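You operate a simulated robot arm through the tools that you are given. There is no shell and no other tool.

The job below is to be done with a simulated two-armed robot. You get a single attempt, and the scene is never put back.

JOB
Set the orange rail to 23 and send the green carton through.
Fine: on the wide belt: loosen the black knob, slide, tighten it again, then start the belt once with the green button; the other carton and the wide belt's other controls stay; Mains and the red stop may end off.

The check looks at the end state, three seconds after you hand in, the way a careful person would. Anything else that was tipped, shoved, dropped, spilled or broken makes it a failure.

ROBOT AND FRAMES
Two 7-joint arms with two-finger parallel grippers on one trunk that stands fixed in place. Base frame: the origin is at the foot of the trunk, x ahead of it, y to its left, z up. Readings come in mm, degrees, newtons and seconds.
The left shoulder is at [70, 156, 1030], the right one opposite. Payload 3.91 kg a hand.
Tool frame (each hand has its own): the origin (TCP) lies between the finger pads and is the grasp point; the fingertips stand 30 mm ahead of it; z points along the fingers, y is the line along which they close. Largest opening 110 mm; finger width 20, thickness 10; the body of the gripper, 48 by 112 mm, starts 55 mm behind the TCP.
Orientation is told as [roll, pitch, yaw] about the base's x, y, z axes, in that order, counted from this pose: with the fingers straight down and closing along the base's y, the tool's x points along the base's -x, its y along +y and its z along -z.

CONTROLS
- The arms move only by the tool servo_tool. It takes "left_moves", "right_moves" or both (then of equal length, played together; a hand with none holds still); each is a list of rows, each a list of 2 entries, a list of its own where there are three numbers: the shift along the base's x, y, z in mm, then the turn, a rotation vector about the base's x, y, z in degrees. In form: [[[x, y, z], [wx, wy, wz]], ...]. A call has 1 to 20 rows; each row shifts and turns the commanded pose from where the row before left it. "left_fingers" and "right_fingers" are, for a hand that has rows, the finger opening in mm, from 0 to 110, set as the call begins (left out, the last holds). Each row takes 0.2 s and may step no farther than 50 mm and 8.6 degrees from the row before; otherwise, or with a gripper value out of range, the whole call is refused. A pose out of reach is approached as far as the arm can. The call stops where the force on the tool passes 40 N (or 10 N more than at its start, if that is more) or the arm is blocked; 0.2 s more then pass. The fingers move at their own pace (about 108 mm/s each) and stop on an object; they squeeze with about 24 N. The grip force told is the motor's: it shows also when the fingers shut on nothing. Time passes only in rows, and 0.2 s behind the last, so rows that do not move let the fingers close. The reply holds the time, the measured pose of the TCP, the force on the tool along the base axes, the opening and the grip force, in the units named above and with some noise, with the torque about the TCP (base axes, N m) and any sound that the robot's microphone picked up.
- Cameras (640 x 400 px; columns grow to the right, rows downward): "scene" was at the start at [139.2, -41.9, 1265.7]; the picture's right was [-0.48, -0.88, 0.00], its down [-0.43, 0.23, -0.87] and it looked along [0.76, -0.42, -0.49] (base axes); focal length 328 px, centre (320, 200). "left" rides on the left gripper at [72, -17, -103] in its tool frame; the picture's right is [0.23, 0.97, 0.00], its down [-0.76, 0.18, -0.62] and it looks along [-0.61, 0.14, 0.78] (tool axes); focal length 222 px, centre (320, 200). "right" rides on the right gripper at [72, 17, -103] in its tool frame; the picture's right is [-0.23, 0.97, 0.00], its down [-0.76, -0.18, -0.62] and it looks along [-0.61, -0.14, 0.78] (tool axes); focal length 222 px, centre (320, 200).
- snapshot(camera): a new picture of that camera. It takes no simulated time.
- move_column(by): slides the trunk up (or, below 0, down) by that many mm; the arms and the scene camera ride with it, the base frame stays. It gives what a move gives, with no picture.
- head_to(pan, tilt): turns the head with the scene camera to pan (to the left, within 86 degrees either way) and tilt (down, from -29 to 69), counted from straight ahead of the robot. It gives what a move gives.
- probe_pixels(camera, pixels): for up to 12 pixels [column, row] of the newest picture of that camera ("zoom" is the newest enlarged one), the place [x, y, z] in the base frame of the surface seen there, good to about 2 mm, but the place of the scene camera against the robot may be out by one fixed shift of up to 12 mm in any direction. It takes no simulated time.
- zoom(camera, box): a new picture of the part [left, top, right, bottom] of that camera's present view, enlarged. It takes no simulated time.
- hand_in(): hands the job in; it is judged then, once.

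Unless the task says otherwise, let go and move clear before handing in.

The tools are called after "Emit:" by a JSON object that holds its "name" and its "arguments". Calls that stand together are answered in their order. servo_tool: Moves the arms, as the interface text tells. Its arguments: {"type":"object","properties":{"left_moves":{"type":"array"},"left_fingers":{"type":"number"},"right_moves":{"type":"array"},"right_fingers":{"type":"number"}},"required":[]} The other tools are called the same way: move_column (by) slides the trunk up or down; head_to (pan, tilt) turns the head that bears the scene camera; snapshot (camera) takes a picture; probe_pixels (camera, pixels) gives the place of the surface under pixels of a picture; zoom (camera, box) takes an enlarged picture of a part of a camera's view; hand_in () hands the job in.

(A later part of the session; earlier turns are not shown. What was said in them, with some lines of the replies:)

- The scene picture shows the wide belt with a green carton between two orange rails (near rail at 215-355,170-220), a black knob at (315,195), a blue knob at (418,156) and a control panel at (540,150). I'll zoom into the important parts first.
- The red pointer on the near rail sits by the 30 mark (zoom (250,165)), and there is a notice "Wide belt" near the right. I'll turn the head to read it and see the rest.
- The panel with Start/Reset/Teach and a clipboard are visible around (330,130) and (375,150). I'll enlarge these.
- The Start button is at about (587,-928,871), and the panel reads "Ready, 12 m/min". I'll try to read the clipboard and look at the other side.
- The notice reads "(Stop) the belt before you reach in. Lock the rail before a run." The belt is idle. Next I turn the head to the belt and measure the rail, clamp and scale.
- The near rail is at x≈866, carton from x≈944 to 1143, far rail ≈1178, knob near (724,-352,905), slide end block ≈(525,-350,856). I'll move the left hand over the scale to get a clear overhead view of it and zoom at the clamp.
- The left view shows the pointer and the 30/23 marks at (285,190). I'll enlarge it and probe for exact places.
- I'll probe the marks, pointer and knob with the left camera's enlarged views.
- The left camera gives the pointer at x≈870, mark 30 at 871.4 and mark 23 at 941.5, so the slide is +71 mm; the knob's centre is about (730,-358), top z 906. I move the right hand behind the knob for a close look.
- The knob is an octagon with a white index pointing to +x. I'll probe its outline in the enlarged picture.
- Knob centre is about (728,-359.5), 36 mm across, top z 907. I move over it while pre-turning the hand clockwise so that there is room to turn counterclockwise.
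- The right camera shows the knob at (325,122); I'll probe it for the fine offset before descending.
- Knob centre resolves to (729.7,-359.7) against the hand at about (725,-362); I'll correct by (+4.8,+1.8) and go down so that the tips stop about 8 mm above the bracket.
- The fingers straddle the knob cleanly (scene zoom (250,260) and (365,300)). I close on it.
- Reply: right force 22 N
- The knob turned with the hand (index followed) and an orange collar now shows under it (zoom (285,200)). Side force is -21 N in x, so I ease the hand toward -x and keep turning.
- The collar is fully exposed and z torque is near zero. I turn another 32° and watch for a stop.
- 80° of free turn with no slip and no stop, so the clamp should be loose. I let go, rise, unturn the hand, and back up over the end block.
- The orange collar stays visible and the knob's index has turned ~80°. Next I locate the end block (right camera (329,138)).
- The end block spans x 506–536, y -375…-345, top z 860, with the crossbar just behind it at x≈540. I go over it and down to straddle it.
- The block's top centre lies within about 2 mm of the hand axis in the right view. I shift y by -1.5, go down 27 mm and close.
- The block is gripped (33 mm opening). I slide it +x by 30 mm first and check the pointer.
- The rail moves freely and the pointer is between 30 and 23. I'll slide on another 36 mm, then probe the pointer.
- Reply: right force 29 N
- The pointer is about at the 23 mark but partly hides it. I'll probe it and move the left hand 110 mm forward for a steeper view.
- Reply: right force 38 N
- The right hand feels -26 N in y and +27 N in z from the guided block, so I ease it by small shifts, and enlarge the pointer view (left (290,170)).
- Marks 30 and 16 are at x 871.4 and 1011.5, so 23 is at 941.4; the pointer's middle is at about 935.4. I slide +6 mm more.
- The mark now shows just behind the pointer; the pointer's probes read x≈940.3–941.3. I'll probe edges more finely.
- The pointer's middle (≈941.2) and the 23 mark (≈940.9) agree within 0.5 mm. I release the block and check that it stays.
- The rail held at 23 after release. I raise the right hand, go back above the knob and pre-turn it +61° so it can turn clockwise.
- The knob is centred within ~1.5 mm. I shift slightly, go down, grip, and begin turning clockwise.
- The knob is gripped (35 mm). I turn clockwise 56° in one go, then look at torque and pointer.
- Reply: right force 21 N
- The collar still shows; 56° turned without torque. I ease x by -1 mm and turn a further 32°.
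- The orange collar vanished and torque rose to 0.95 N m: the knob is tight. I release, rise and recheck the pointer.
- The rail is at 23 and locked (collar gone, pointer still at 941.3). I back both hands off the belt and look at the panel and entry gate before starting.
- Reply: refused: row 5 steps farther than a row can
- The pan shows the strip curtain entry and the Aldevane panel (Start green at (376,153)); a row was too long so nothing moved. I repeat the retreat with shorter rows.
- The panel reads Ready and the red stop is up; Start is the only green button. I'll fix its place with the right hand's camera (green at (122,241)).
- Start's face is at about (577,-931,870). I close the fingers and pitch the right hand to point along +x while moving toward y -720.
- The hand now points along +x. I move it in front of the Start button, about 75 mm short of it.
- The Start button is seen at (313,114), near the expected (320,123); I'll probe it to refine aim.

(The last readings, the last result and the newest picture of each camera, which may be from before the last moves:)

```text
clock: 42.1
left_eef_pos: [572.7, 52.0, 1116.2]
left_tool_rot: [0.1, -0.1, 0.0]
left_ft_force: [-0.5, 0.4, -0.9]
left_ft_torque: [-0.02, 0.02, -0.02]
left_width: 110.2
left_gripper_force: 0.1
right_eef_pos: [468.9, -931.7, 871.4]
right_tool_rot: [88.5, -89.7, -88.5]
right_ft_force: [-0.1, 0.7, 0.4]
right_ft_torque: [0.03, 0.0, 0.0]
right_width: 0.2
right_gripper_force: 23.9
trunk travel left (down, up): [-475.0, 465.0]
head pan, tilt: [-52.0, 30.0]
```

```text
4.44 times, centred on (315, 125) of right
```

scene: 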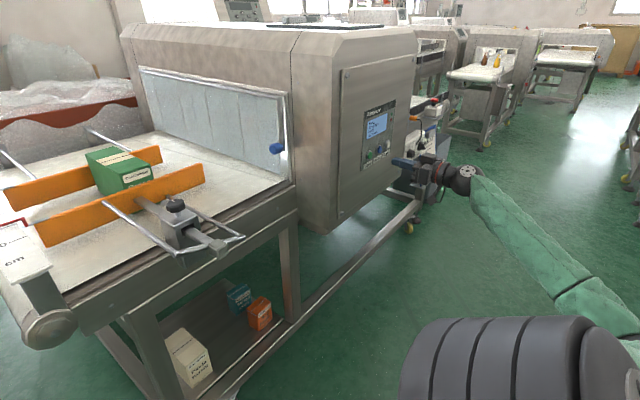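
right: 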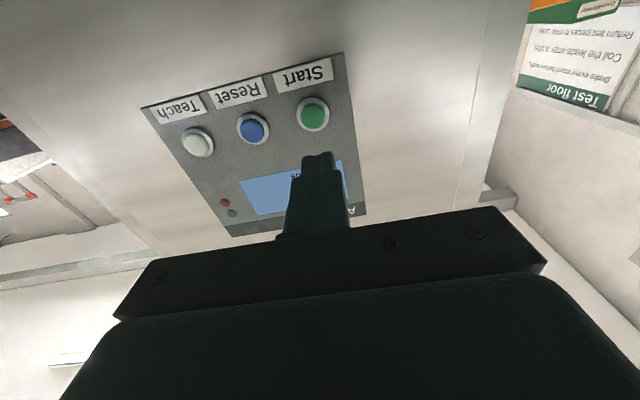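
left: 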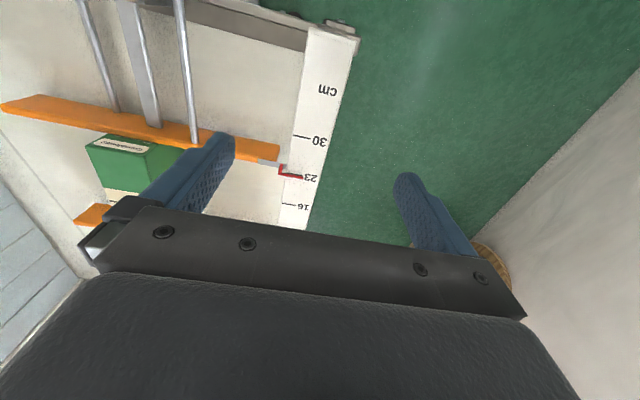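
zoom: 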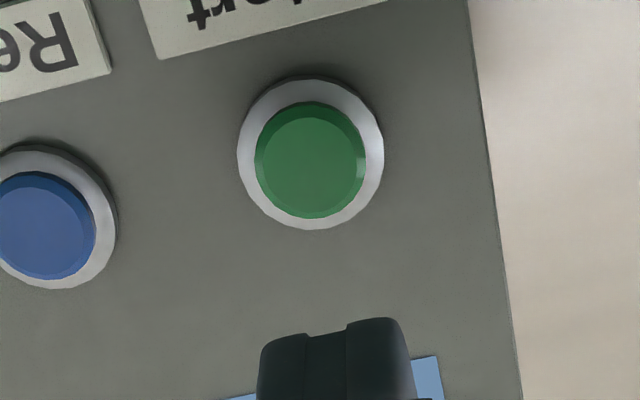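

Close-up the cap centre is (576.8,-937.5,864.5). I correct by (-5.8 y, -7 z) and approach to about 8 mm from the cap.

Emit:
{"name": "servo_tool", "arguments": {"right_moves": [[[10, -5.8, -7], [0, 0, 0]], [[30, 0, 0], [0, 0, 0]], [[28, 0, 0], [0, 0, 0]], [[0, 0, 0], [0, 0, 0]]]}}

Emit:
{"name": "zoom", "arguments": {"camera": "right", "box": [270, 80, 370, 200]}}

Emit:
{"name": "zoom", "arguments": {"camera": "scene", "box": [340, 100, 460, 200]}}

```text
clock: 43.1
left_eef_pos: [572.2, 52.2, 1117.7]
left_tool_rot: [-0.1, 0.0, 0.0]
left_ft_force: [0.2, 1.1, -0.3]
left_ft_torque: [-0.01, 0.0, -0.01]
left_width: 110.1
left_gripper_force: 0.0
right_eef_pos: [536.4, -939.6, 864.6]
right_tool_rot: [86.9, -89.9, -86.9]
right_ft_force: [-0.5, 0.4, 0.4]
right_ft_torque: [-0.01, -0.03, 0.01]
right_width: 0.1
right_gripper_force: 23.6
trunk travel left (down, up): [-475.0, 465.0]
head pan, tilt: [-52.0, 30.0]
```

```text
3.33 times, centred on (320, 140) of right
```

zoom: 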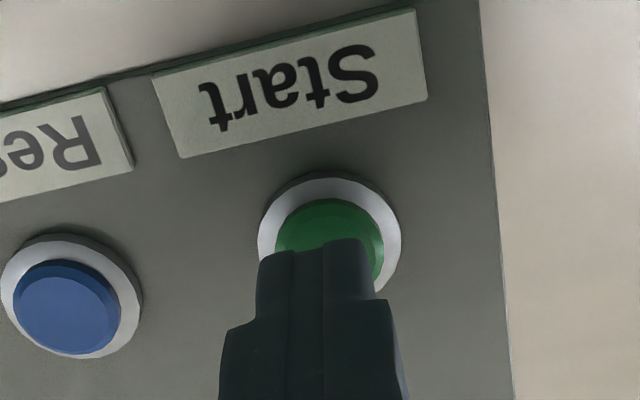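

```text
4.00 times, centred on (400, 150) of scene
```

zoom: 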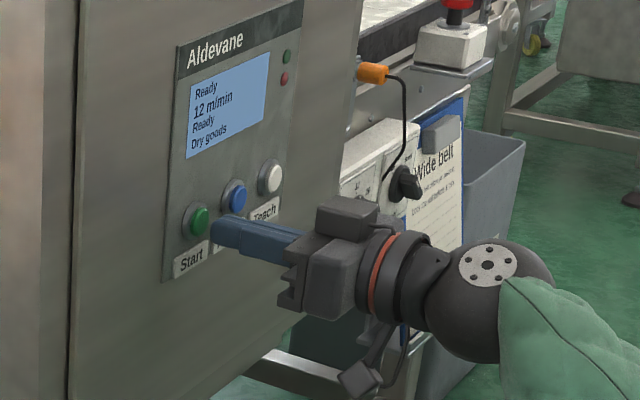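

The tip is 2–3 mm left of the cap's middle in the view, so I shift y by +2 and press in slowly.

Emit:
{"name": "servo_tool", "arguments": {"right_moves": [[[4, 2, -0.5], [0, 0, 0]], [[3, 0, 0], [0, 0, 0]], [[2, 0, 0], [0, 0, 0]], [[2, 0, 0], [0, 0, 0]]]}}

Emit:
{"name": "zoom", "arguments": {"camera": "scene", "box": [340, 100, 460, 200]}}

Emit:
{"name": "zoom", "arguments": {"camera": "right", "box": [270, 80, 370, 200]}}

```text
clock: 44.1
left_eef_pos: [573.7, 51.3, 1115.8]
left_tool_rot: [0.0, 0.0, 0.0]
left_ft_force: [-0.2, 0.4, -0.9]
left_ft_torque: [-0.01, 0.0, 0.03]
left_width: 110.2
left_gripper_force: 0.0
right_eef_pos: [547.8, -935.3, 864.0]
right_tool_rot: [85.4, -89.8, -85.5]
right_ft_force: [-0.3, 0.4, -0.3]
right_ft_torque: [-0.05, -0.02, 0.01]
right_width: 0.0
right_gripper_force: 23.7
trunk travel left (down, up): [-475.0, 465.0]
head pan, tilt: [-52.0, 30.0]
```

```text
4.00 times, centred on (400, 150) of scene
```

zoom: 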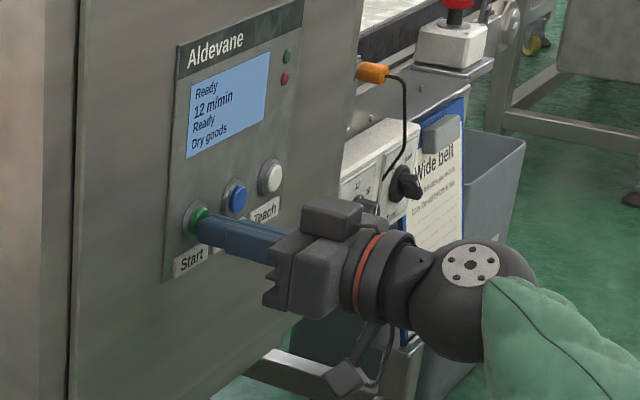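

```text
3.33 times, centred on (320, 140) of right
```

zoom: 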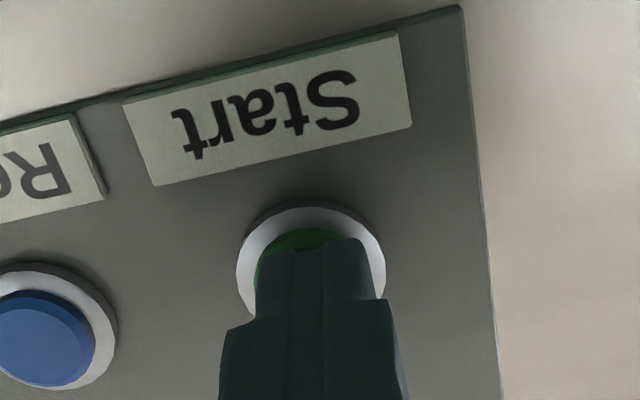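

No contact force yet; the tip is at the cap. I press a little further in 1.5 mm rows.

Emit:
{"name": "servo_tool", "arguments": {"right_moves": [[[1.5, 0, 0], [0, 0, 0]], [[1.5, 0, 0], [0, 0, 0]], [[1.5, 0, 0], [0, 0, 0]]]}}

Emit:
{"name": "snapshot", "arguments": {"camera": "scene"}}

```text
clock: 44.9
left_eef_pos: [573.2, 50.9, 1116.3]
left_tool_rot: [0.0, 0.0, 0.0]
left_ft_force: [0.1, -0.8, 0.4]
left_ft_torque: [0.04, -0.03, 0.03]
left_width: 110.1
left_gripper_force: 0.1
right_eef_pos: [551.0, -935.7, 862.1]
right_tool_rot: [94.7, -89.9, -94.7]
right_ft_force: [-3.6, -0.1, 1.9]
right_ft_torque: [0.0, -0.09, -0.04]
right_width: 0.2
right_gripper_force: 24.0
trunk travel left (down, up): [-475.0, 465.0]
head pan, tilt: [-52.0, 30.0]
heard: click
```

```text
taken
```

scene: 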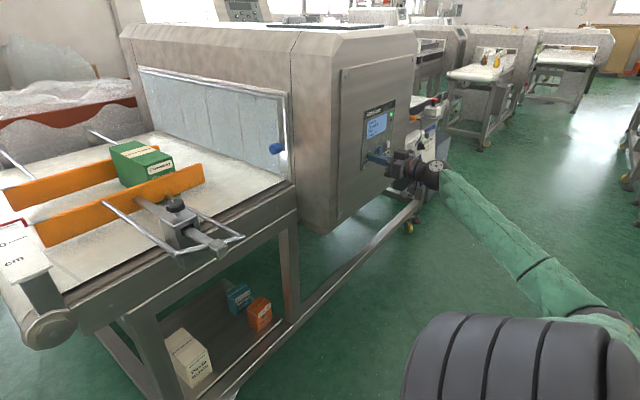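

A click was heard, and the carton is moving along the belt (from (120,172) to (142,162)). I back the finger straight off and watch the run.

Emit:
{"name": "servo_tool", "arguments": {"right_moves": [[[-15, 0, 0], [0, 0, 0]], [[-30, 0, 0], [0, 0, 0]], [[-30, 0, 0], [0, 0, 0]]]}}

Emit:
{"name": "snapshot", "arguments": {"camera": "scene"}}

Emit:
{"name": "zoom", "arguments": {"camera": "scene", "box": [340, 90, 460, 190]}}

```text
clock: 45.7
left_eef_pos: [572.8, 53.0, 1116.4]
left_tool_rot: [0.0, 0.0, 0.1]
left_ft_force: [-0.1, 0.1, 0.5]
left_ft_torque: [-0.01, -0.02, 0.02]
left_width: 109.9
left_gripper_force: 0.1
right_eef_pos: [476.9, -935.6, 863.3]
right_tool_rot: [95.8, -89.8, -95.8]
right_ft_force: [0.7, 0.5, -0.2]
right_ft_torque: [0.0, 0.02, 0.03]
right_width: 0.0
right_gripper_force: 23.8
trunk travel left (down, up): [-475.0, 465.0]
head pan, tilt: [-52.0, 30.0]
```

```text
taken
```

scene: 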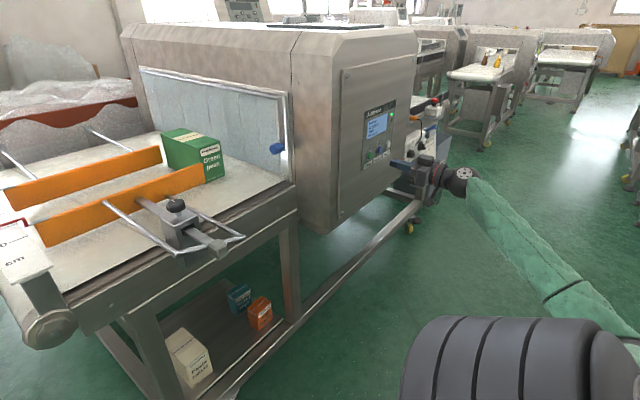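

```text
4.00 times, centred on (400, 140) of scene
```

zoom: 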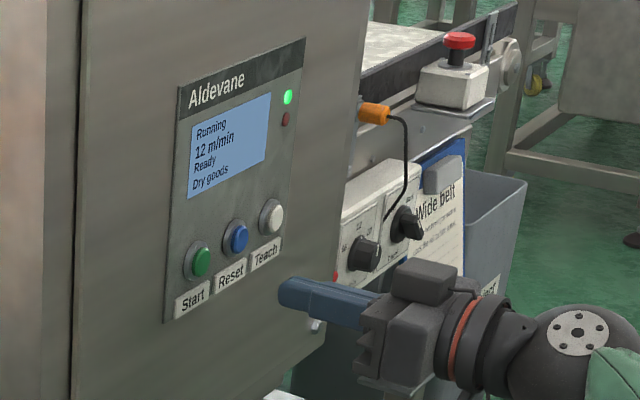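

The display says "Running", green lamp lit, and the carton is clear of the rails heading into the curtain. I hold still and watch.

Emit:
{"name": "servo_tool", "arguments": {"right_moves": [[[-20, 0, 0], [0, 0, 0]], [[-20, 0, 0], [0, 0, 0]], [[0, 0, 0], [0, 0, 0]], [[0, 0, 0], [0, 0, 0]], [[0, 0, 0], [0, 0, 0]]]}}

Emit:
{"name": "snapshot", "arguments": {"camera": "scene"}}

Emit:
{"name": "servo_tool", "arguments": {"right_moves": [[[0, 0, 0], [0, 0, 0]], [[0, 0, 0], [0, 0, 0]], [[0, 0, 0], [0, 0, 0]], [[0, 0, 0], [0, 0, 0]], [[0, 0, 0], [0, 0, 0]]]}}

Emit:
{"name": "snapshot", "arguments": {"camera": "scene"}}

```text
clock: 46.9
left_eef_pos: [572.2, 52.3, 1116.4]
left_tool_rot: [0.0, 0.0, 0.1]
left_ft_force: [0.0, -1.1, 0.4]
left_ft_torque: [0.01, 0.03, 0.02]
left_width: 110.1
left_gripper_force: 0.1
right_eef_pos: [436.9, -935.4, 862.8]
right_tool_rot: [84.4, -89.7, -84.5]
right_ft_force: [0.6, 0.0, 0.4]
right_ft_torque: [-0.01, -0.02, -0.03]
right_width: 0.2
right_gripper_force: 23.6
trunk travel left (down, up): [-475.0, 465.0]
head pan, tilt: [-52.0, 30.0]
```

```text
taken
```

scene: 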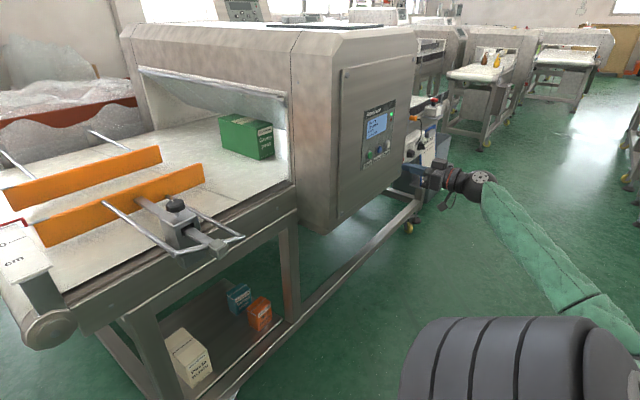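

```text
clock: 48.1
left_eef_pos: [572.7, 50.6, 1114.9]
left_tool_rot: [0.1, 0.0, 0.0]
left_ft_force: [-0.2, -0.2, 0.2]
left_ft_torque: [0.0, 0.03, -0.01]
left_width: 109.9
left_gripper_force: 0.0
right_eef_pos: [436.7, -935.2, 864.0]
right_tool_rot: [85.5, -89.9, -85.4]
right_ft_force: [0.1, -0.1, 0.1]
right_ft_torque: [-0.01, 0.05, -0.04]
right_width: 0.0
right_gripper_force: 24.3
trunk travel left (down, up): [-475.0, 465.0]
head pan, tilt: [-52.0, 30.0]
```

```text
taken
```

scene: 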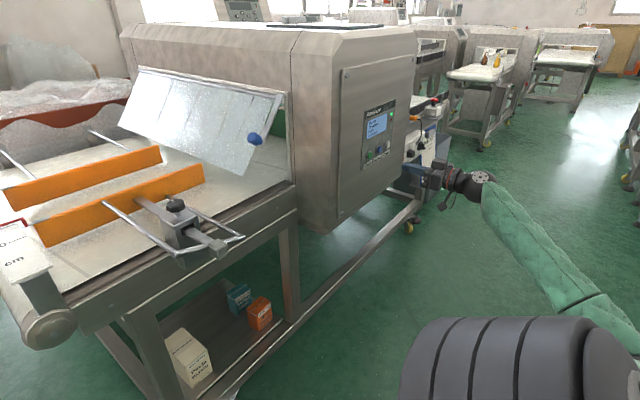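

The carton passed under the swinging flap (now swinging back, (210,110)). I turn the head toward the outfeed and keep waiting.

Emit:
{"name": "head_to", "arguments": {"pan": -60, "tilt": 25}}

Emit:
{"name": "servo_tool", "arguments": {"right_moves": [[[0, 0, 0], [0, 0, 0]], [[0, 0, 0], [0, 0, 0]], [[0, 0, 0], [0, 0, 0]], [[0, 0, 0], [0, 0, 0]]]}}

Emit:
{"name": "snapshot", "arguments": {"camera": "scene"}}

Emit:
{"name": "zoom", "arguments": {"camera": "scene", "box": [280, 60, 440, 180]}}

```text
clock: 48.8
left_eef_pos: [573.2, 51.6, 1116.8]
left_tool_rot: [0.1, 0.1, 0.0]
left_ft_force: [0.5, 0.7, -0.9]
left_ft_torque: [0.01, 0.02, 0.0]
left_width: 110.0
left_gripper_force: 0.0
right_eef_pos: [436.8, -936.9, 862.5]
right_tool_rot: [85.3, -89.8, -85.3]
right_ft_force: [-0.5, 0.1, 0.2]
right_ft_torque: [0.02, 0.04, -0.02]
right_width: 0.0
right_gripper_force: 24.3
trunk travel left (down, up): [-475.0, 465.0]
head pan, tilt: [-60.0, 25.0]
```

```text
clock: 49.8
left_eef_pos: [571.7, 50.7, 1116.0]
left_tool_rot: [0.0, 0.0, 0.0]
left_ft_force: [1.3, -0.3, 0.4]
left_ft_torque: [-0.03, -0.02, -0.05]
left_width: 110.1
left_gripper_force: 0.1
right_eef_pos: [436.8, -935.7, 862.6]
right_tool_rot: [85.4, -89.8, -85.4]
right_ft_force: [-0.6, -0.9, 1.1]
right_ft_torque: [0.01, -0.01, 0.02]
right_width: 0.0
right_gripper_force: 23.9
trunk travel left (down, up): [-475.0, 465.0]
head pan, tilt: [-60.0, 25.0]
```

```text
taken
```

scene: 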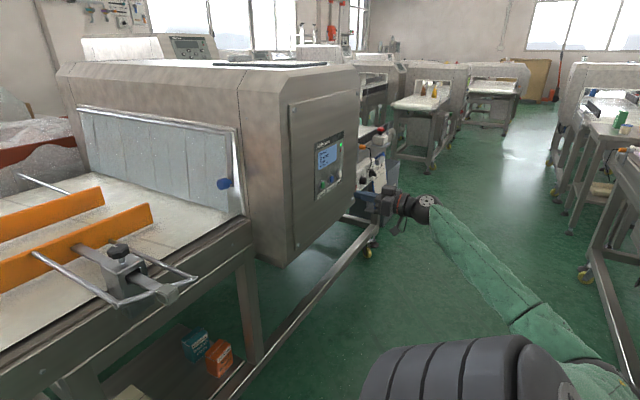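

```text
3.33 times, centred on (360, 120) of scene
```

zoom: 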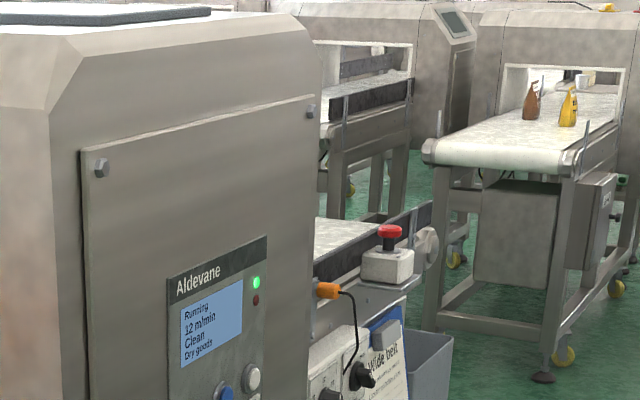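

The display now reads "Running / Clean". I keep waiting for the carton to come out.

Emit:
{"name": "servo_tool", "arguments": {"right_moves": [[[0, 0, 0], [0, 0, 0]], [[0, 0, 0], [0, 0, 0]], [[0, 0, 0], [0, 0, 0]], [[0, 0, 0], [0, 0, 0]], [[0, 0, 0], [0, 0, 0]], [[0, 0, 0], [0, 0, 0]]]}}

Emit:
{"name": "zoom", "arguments": {"camera": "scene", "box": [280, 60, 440, 180]}}

Emit:
{"name": "servo_tool", "arguments": {"right_moves": [[[0, 0, 0], [0, 0, 0]], [[0, 0, 0], [0, 0, 0]], [[0, 0, 0], [0, 0, 0]], [[0, 0, 0], [0, 0, 0]], [[0, 0, 0], [0, 0, 0]], [[0, 0, 0], [0, 0, 0]]]}}

Emit:
{"name": "zoom", "arguments": {"camera": "scene", "box": [280, 60, 440, 180]}}

```text
clock: 51.2
left_eef_pos: [572.4, 50.2, 1115.5]
left_tool_rot: [0.0, 0.0, 0.0]
left_ft_force: [-0.6, 1.0, 0.1]
left_ft_torque: [-0.03, -0.01, 0.0]
left_width: 110.1
left_gripper_force: 0.2
right_eef_pos: [436.5, -935.8, 862.6]
right_tool_rot: [85.5, -89.8, -85.3]
right_ft_force: [0.5, -0.2, -0.3]
right_ft_torque: [-0.01, 0.05, -0.03]
right_width: 0.2
right_gripper_force: 24.3
trunk travel left (down, up): [-475.0, 465.0]
head pan, tilt: [-60.0, 25.0]
```

```text
3.33 times, centred on (360, 120) of scene
```

zoom: 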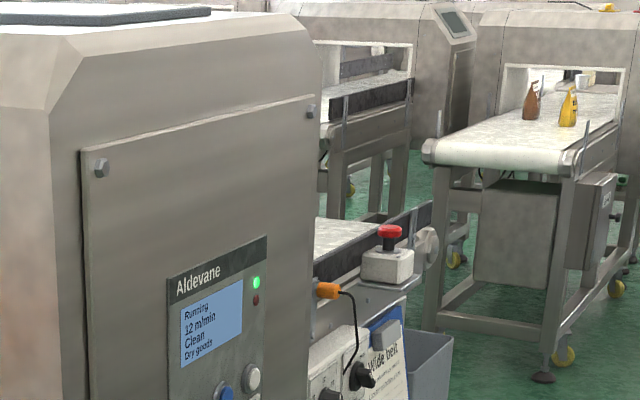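

```text
clock: 52.6
left_eef_pos: [572.5, 50.5, 1116.5]
left_tool_rot: [-0.1, 0.1, -0.1]
left_ft_force: [0.4, -0.2, 0.3]
left_ft_torque: [-0.01, -0.01, 0.02]
left_width: 110.3
left_gripper_force: 0.0
right_eef_pos: [437.0, -934.9, 863.7]
right_tool_rot: [85.4, -89.8, -85.4]
right_ft_force: [-0.8, 0.0, -0.2]
right_ft_torque: [-0.01, 0.02, -0.02]
right_width: 0.0
right_gripper_force: 23.7
trunk travel left (down, up): [-475.0, 465.0]
head pan, tilt: [-60.0, 25.0]
```

```text
3.33 times, centred on (360, 120) of scene
```

zoom: 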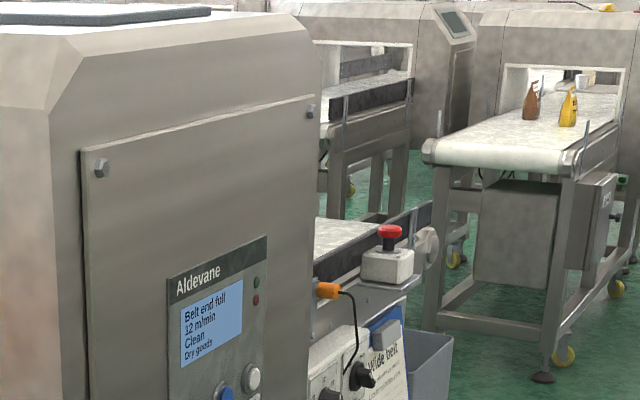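

The display reads "Belt end full / Clean" and the run lamp is off: the belt has stopped by itself at the end sensor. I raise the trunk to see the carton on the outfeed.

Emit:
{"name": "servo_tool", "arguments": {"right_moves": [[[-40, 0, 0], [0, 0, 0]], [[-40, 20, 0], [0, 0, 0]], [[0, 0, 0], [0, 0, 0]]]}}

Emit:
{"name": "move_column", "arguments": {"by": 400}}

Emit:
{"name": "snapshot", "arguments": {"camera": "scene"}}

Emit:
{"name": "zoom", "arguments": {"camera": "scene", "box": [260, 120, 440, 260]}}

```text
clock: 53.4
left_eef_pos: [573.7, 51.1, 1115.5]
left_tool_rot: [0.0, 0.0, 0.0]
left_ft_force: [0.0, -0.1, 0.1]
left_ft_torque: [0.0, 0.02, -0.03]
left_width: 110.0
left_gripper_force: 0.1
right_eef_pos: [356.8, -915.8, 862.4]
right_tool_rot: [89.7, -89.8, -89.8]
right_ft_force: [0.0, 0.0, 0.4]
right_ft_torque: [0.0, -0.03, 0.04]
right_width: 0.0
right_gripper_force: 23.7
trunk travel left (down, up): [-475.0, 465.0]
head pan, tilt: [-60.0, 25.0]
```

```text
clock: 57.2
left_eef_pos: [572.0, 51.5, 1516.4]
left_tool_rot: [0.0, 0.0, 0.0]
left_ft_force: [-0.3, 0.0, -0.1]
left_ft_torque: [0.0, 0.04, 0.03]
left_width: 110.0
left_gripper_force: 0.0
right_eef_pos: [355.8, -915.9, 1263.6]
right_tool_rot: [86.3, -89.8, -86.3]
right_ft_force: [0.2, 0.3, 0.6]
right_ft_torque: [-0.02, -0.01, -0.02]
right_width: 0.2
right_gripper_force: 23.6
trunk travel left (down, up): [-875.0, 65.0]
head pan, tilt: [-60.0, 25.0]
```

```text
taken
```

scene: 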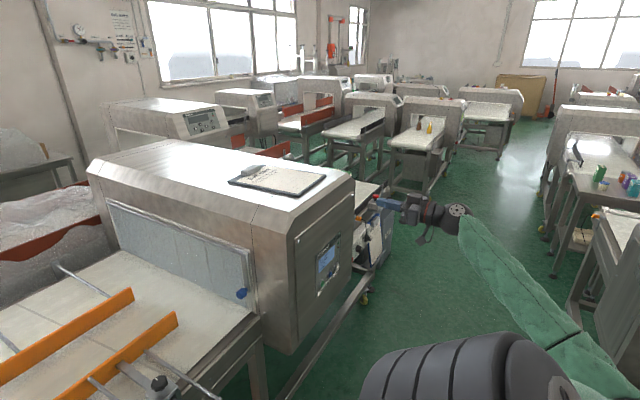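

```text
2.86 times, centred on (350, 190) of scene
```

zoom: 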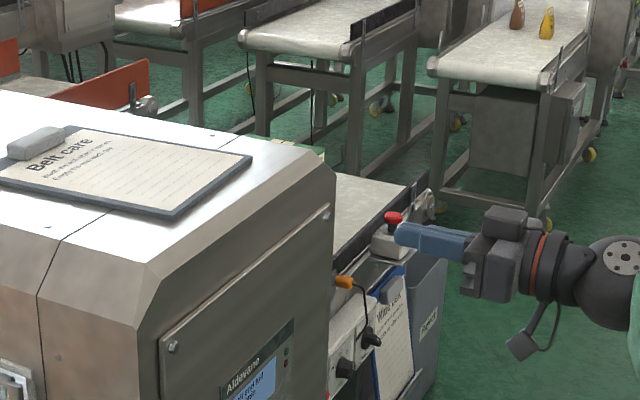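

The carton's green/cream top peeks out over the housing at zoom (290,145), so it is at the outfeed. I'll read the "Belt care" board and look closer.

Emit:
{"name": "zoom", "arguments": {"camera": "scene", "box": [230, 160, 320, 200]}}

Emit:
{"name": "zoom", "arguments": {"camera": "scene", "box": [320, 155, 400, 215]}}

Emit:
{"name": "zoom", "arguments": {"camera": "scene", "box": [300, 225, 360, 305]}}

Emit:
{"name": "move_column", "arguments": {"by": 60}}

Emit:
{"name": "zoom", "arguments": {"camera": "scene", "box": [320, 150, 400, 220]}}

```text
7.11 times, centred on (275, 180) of scene
```

zoom: 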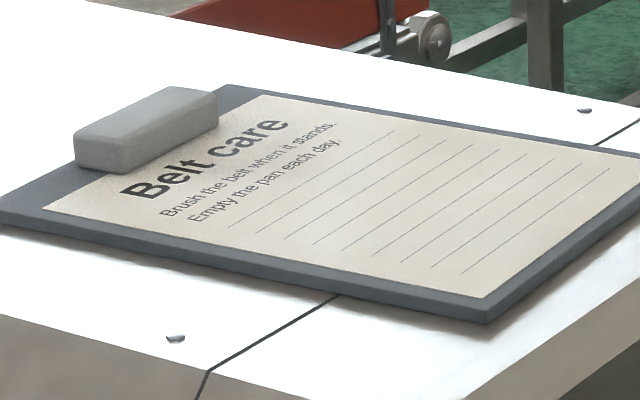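

```text
6.67 times, centred on (360, 185) of scene
```

zoom: 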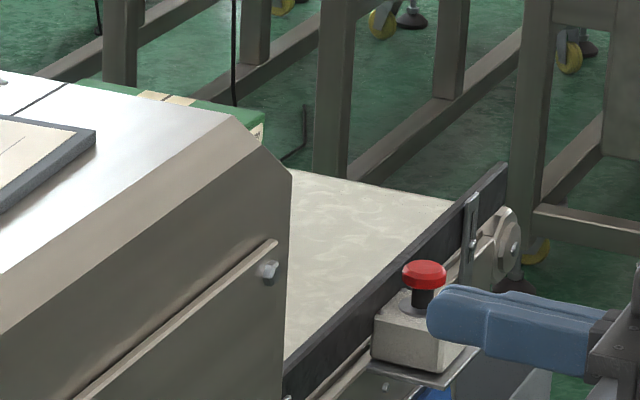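

```text
5.00 times, centred on (330, 265) of scene
```

zoom: 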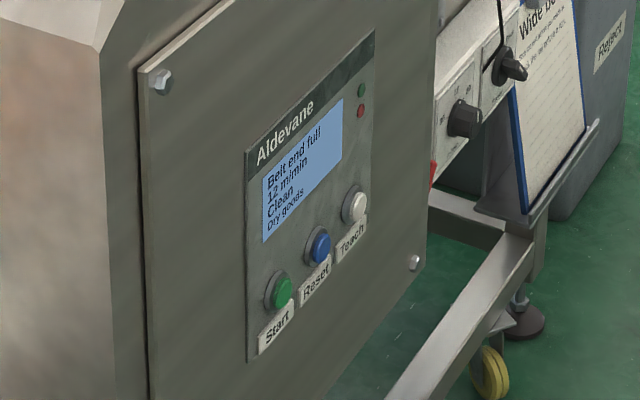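

```text
clock: 58.2
left_eef_pos: [572.2, 51.3, 1575.5]
left_tool_rot: [0.0, 0.1, 0.1]
left_ft_force: [0.2, -0.8, 0.3]
left_ft_torque: [0.0, 0.04, 0.0]
left_width: 109.9
left_gripper_force: 0.1
right_eef_pos: [356.7, -916.6, 1323.5]
right_tool_rot: [85.5, -89.8, -85.7]
right_ft_force: [-0.1, -0.6, -0.4]
right_ft_torque: [0.0, 0.02, -0.02]
right_width: 0.0
right_gripper_force: 24.1
trunk travel left (down, up): [-935.0, 5.0]
head pan, tilt: [-60.0, 25.0]
```

```text
5.71 times, centred on (360, 185) of scene
```

zoom: 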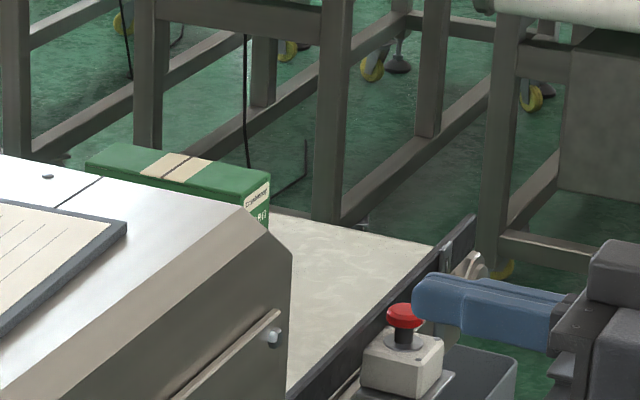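

The green carton stands upright on the outfeed (zoom (185,175)) and the belt is stopped. One last look at the rail and shelf.

Emit:
{"name": "head_to", "arguments": {"pan": -20, "tilt": 50}}

Emit:
{"name": "snapshot", "arguments": {"camera": "scene"}}

Emit:
{"name": "zoom", "arguments": {"camera": "scene", "box": [200, 80, 400, 240]}}

```text
clock: 59.3
left_eef_pos: [572.9, 50.9, 1575.6]
left_tool_rot: [0.0, 0.0, 0.0]
left_ft_force: [-0.1, 0.2, -0.5]
left_ft_torque: [0.0, 0.0, 0.0]
left_width: 110.0
left_gripper_force: 0.0
right_eef_pos: [356.3, -915.5, 1324.4]
right_tool_rot: [87.8, -89.8, -87.7]
right_ft_force: [0.0, 0.4, 0.4]
right_ft_torque: [0.03, 0.0, 0.03]
right_width: 0.0
right_gripper_force: 24.3
trunk travel left (down, up): [-935.0, 5.0]
head pan, tilt: [-20.0, 50.0]
```

```text
taken
```

scene: 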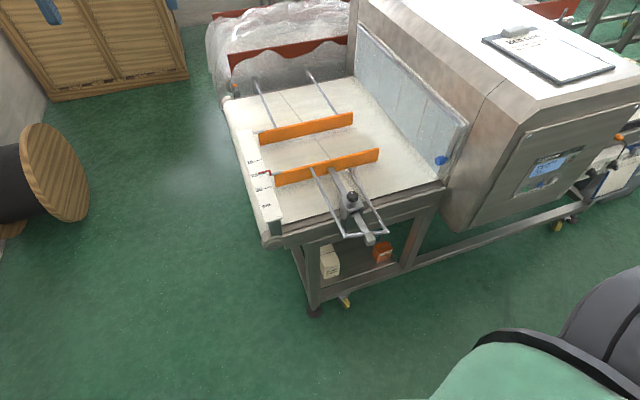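

```text
2.50 times, centred on (300, 160) of scene
```

zoom: 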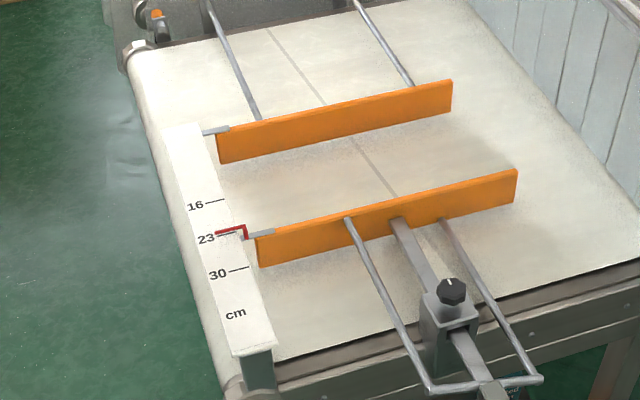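

The pointer is at 23, the knob is tight with no orange collar showing, and the carton is through. Nothing else has moved and both hands are clear, so I hand in.

Emit:
{"name": "hand_in", "arguments": {}}

```text
The job is handed in.
```

The orange rail is set to 23 and locked, and the green carton went through and stands upright on the outfeed. I've handed the job in; no verdict came back.

- **Rail:** the red pointer's middle sits within about 0.5 mm of the 23 mark. I measured it again after tightening the black knob, and it had not moved.
- **Belt:** I pressed the green Start button once. The carton passed under the entry flap, and the belt stopped by itself with the display reading "Belt end full / Clean".
- **Everything else:** I did not touch the wide belt's other controls, the Mains or the red stop. The cartons on the shelf were not moved, and both hands are clear.
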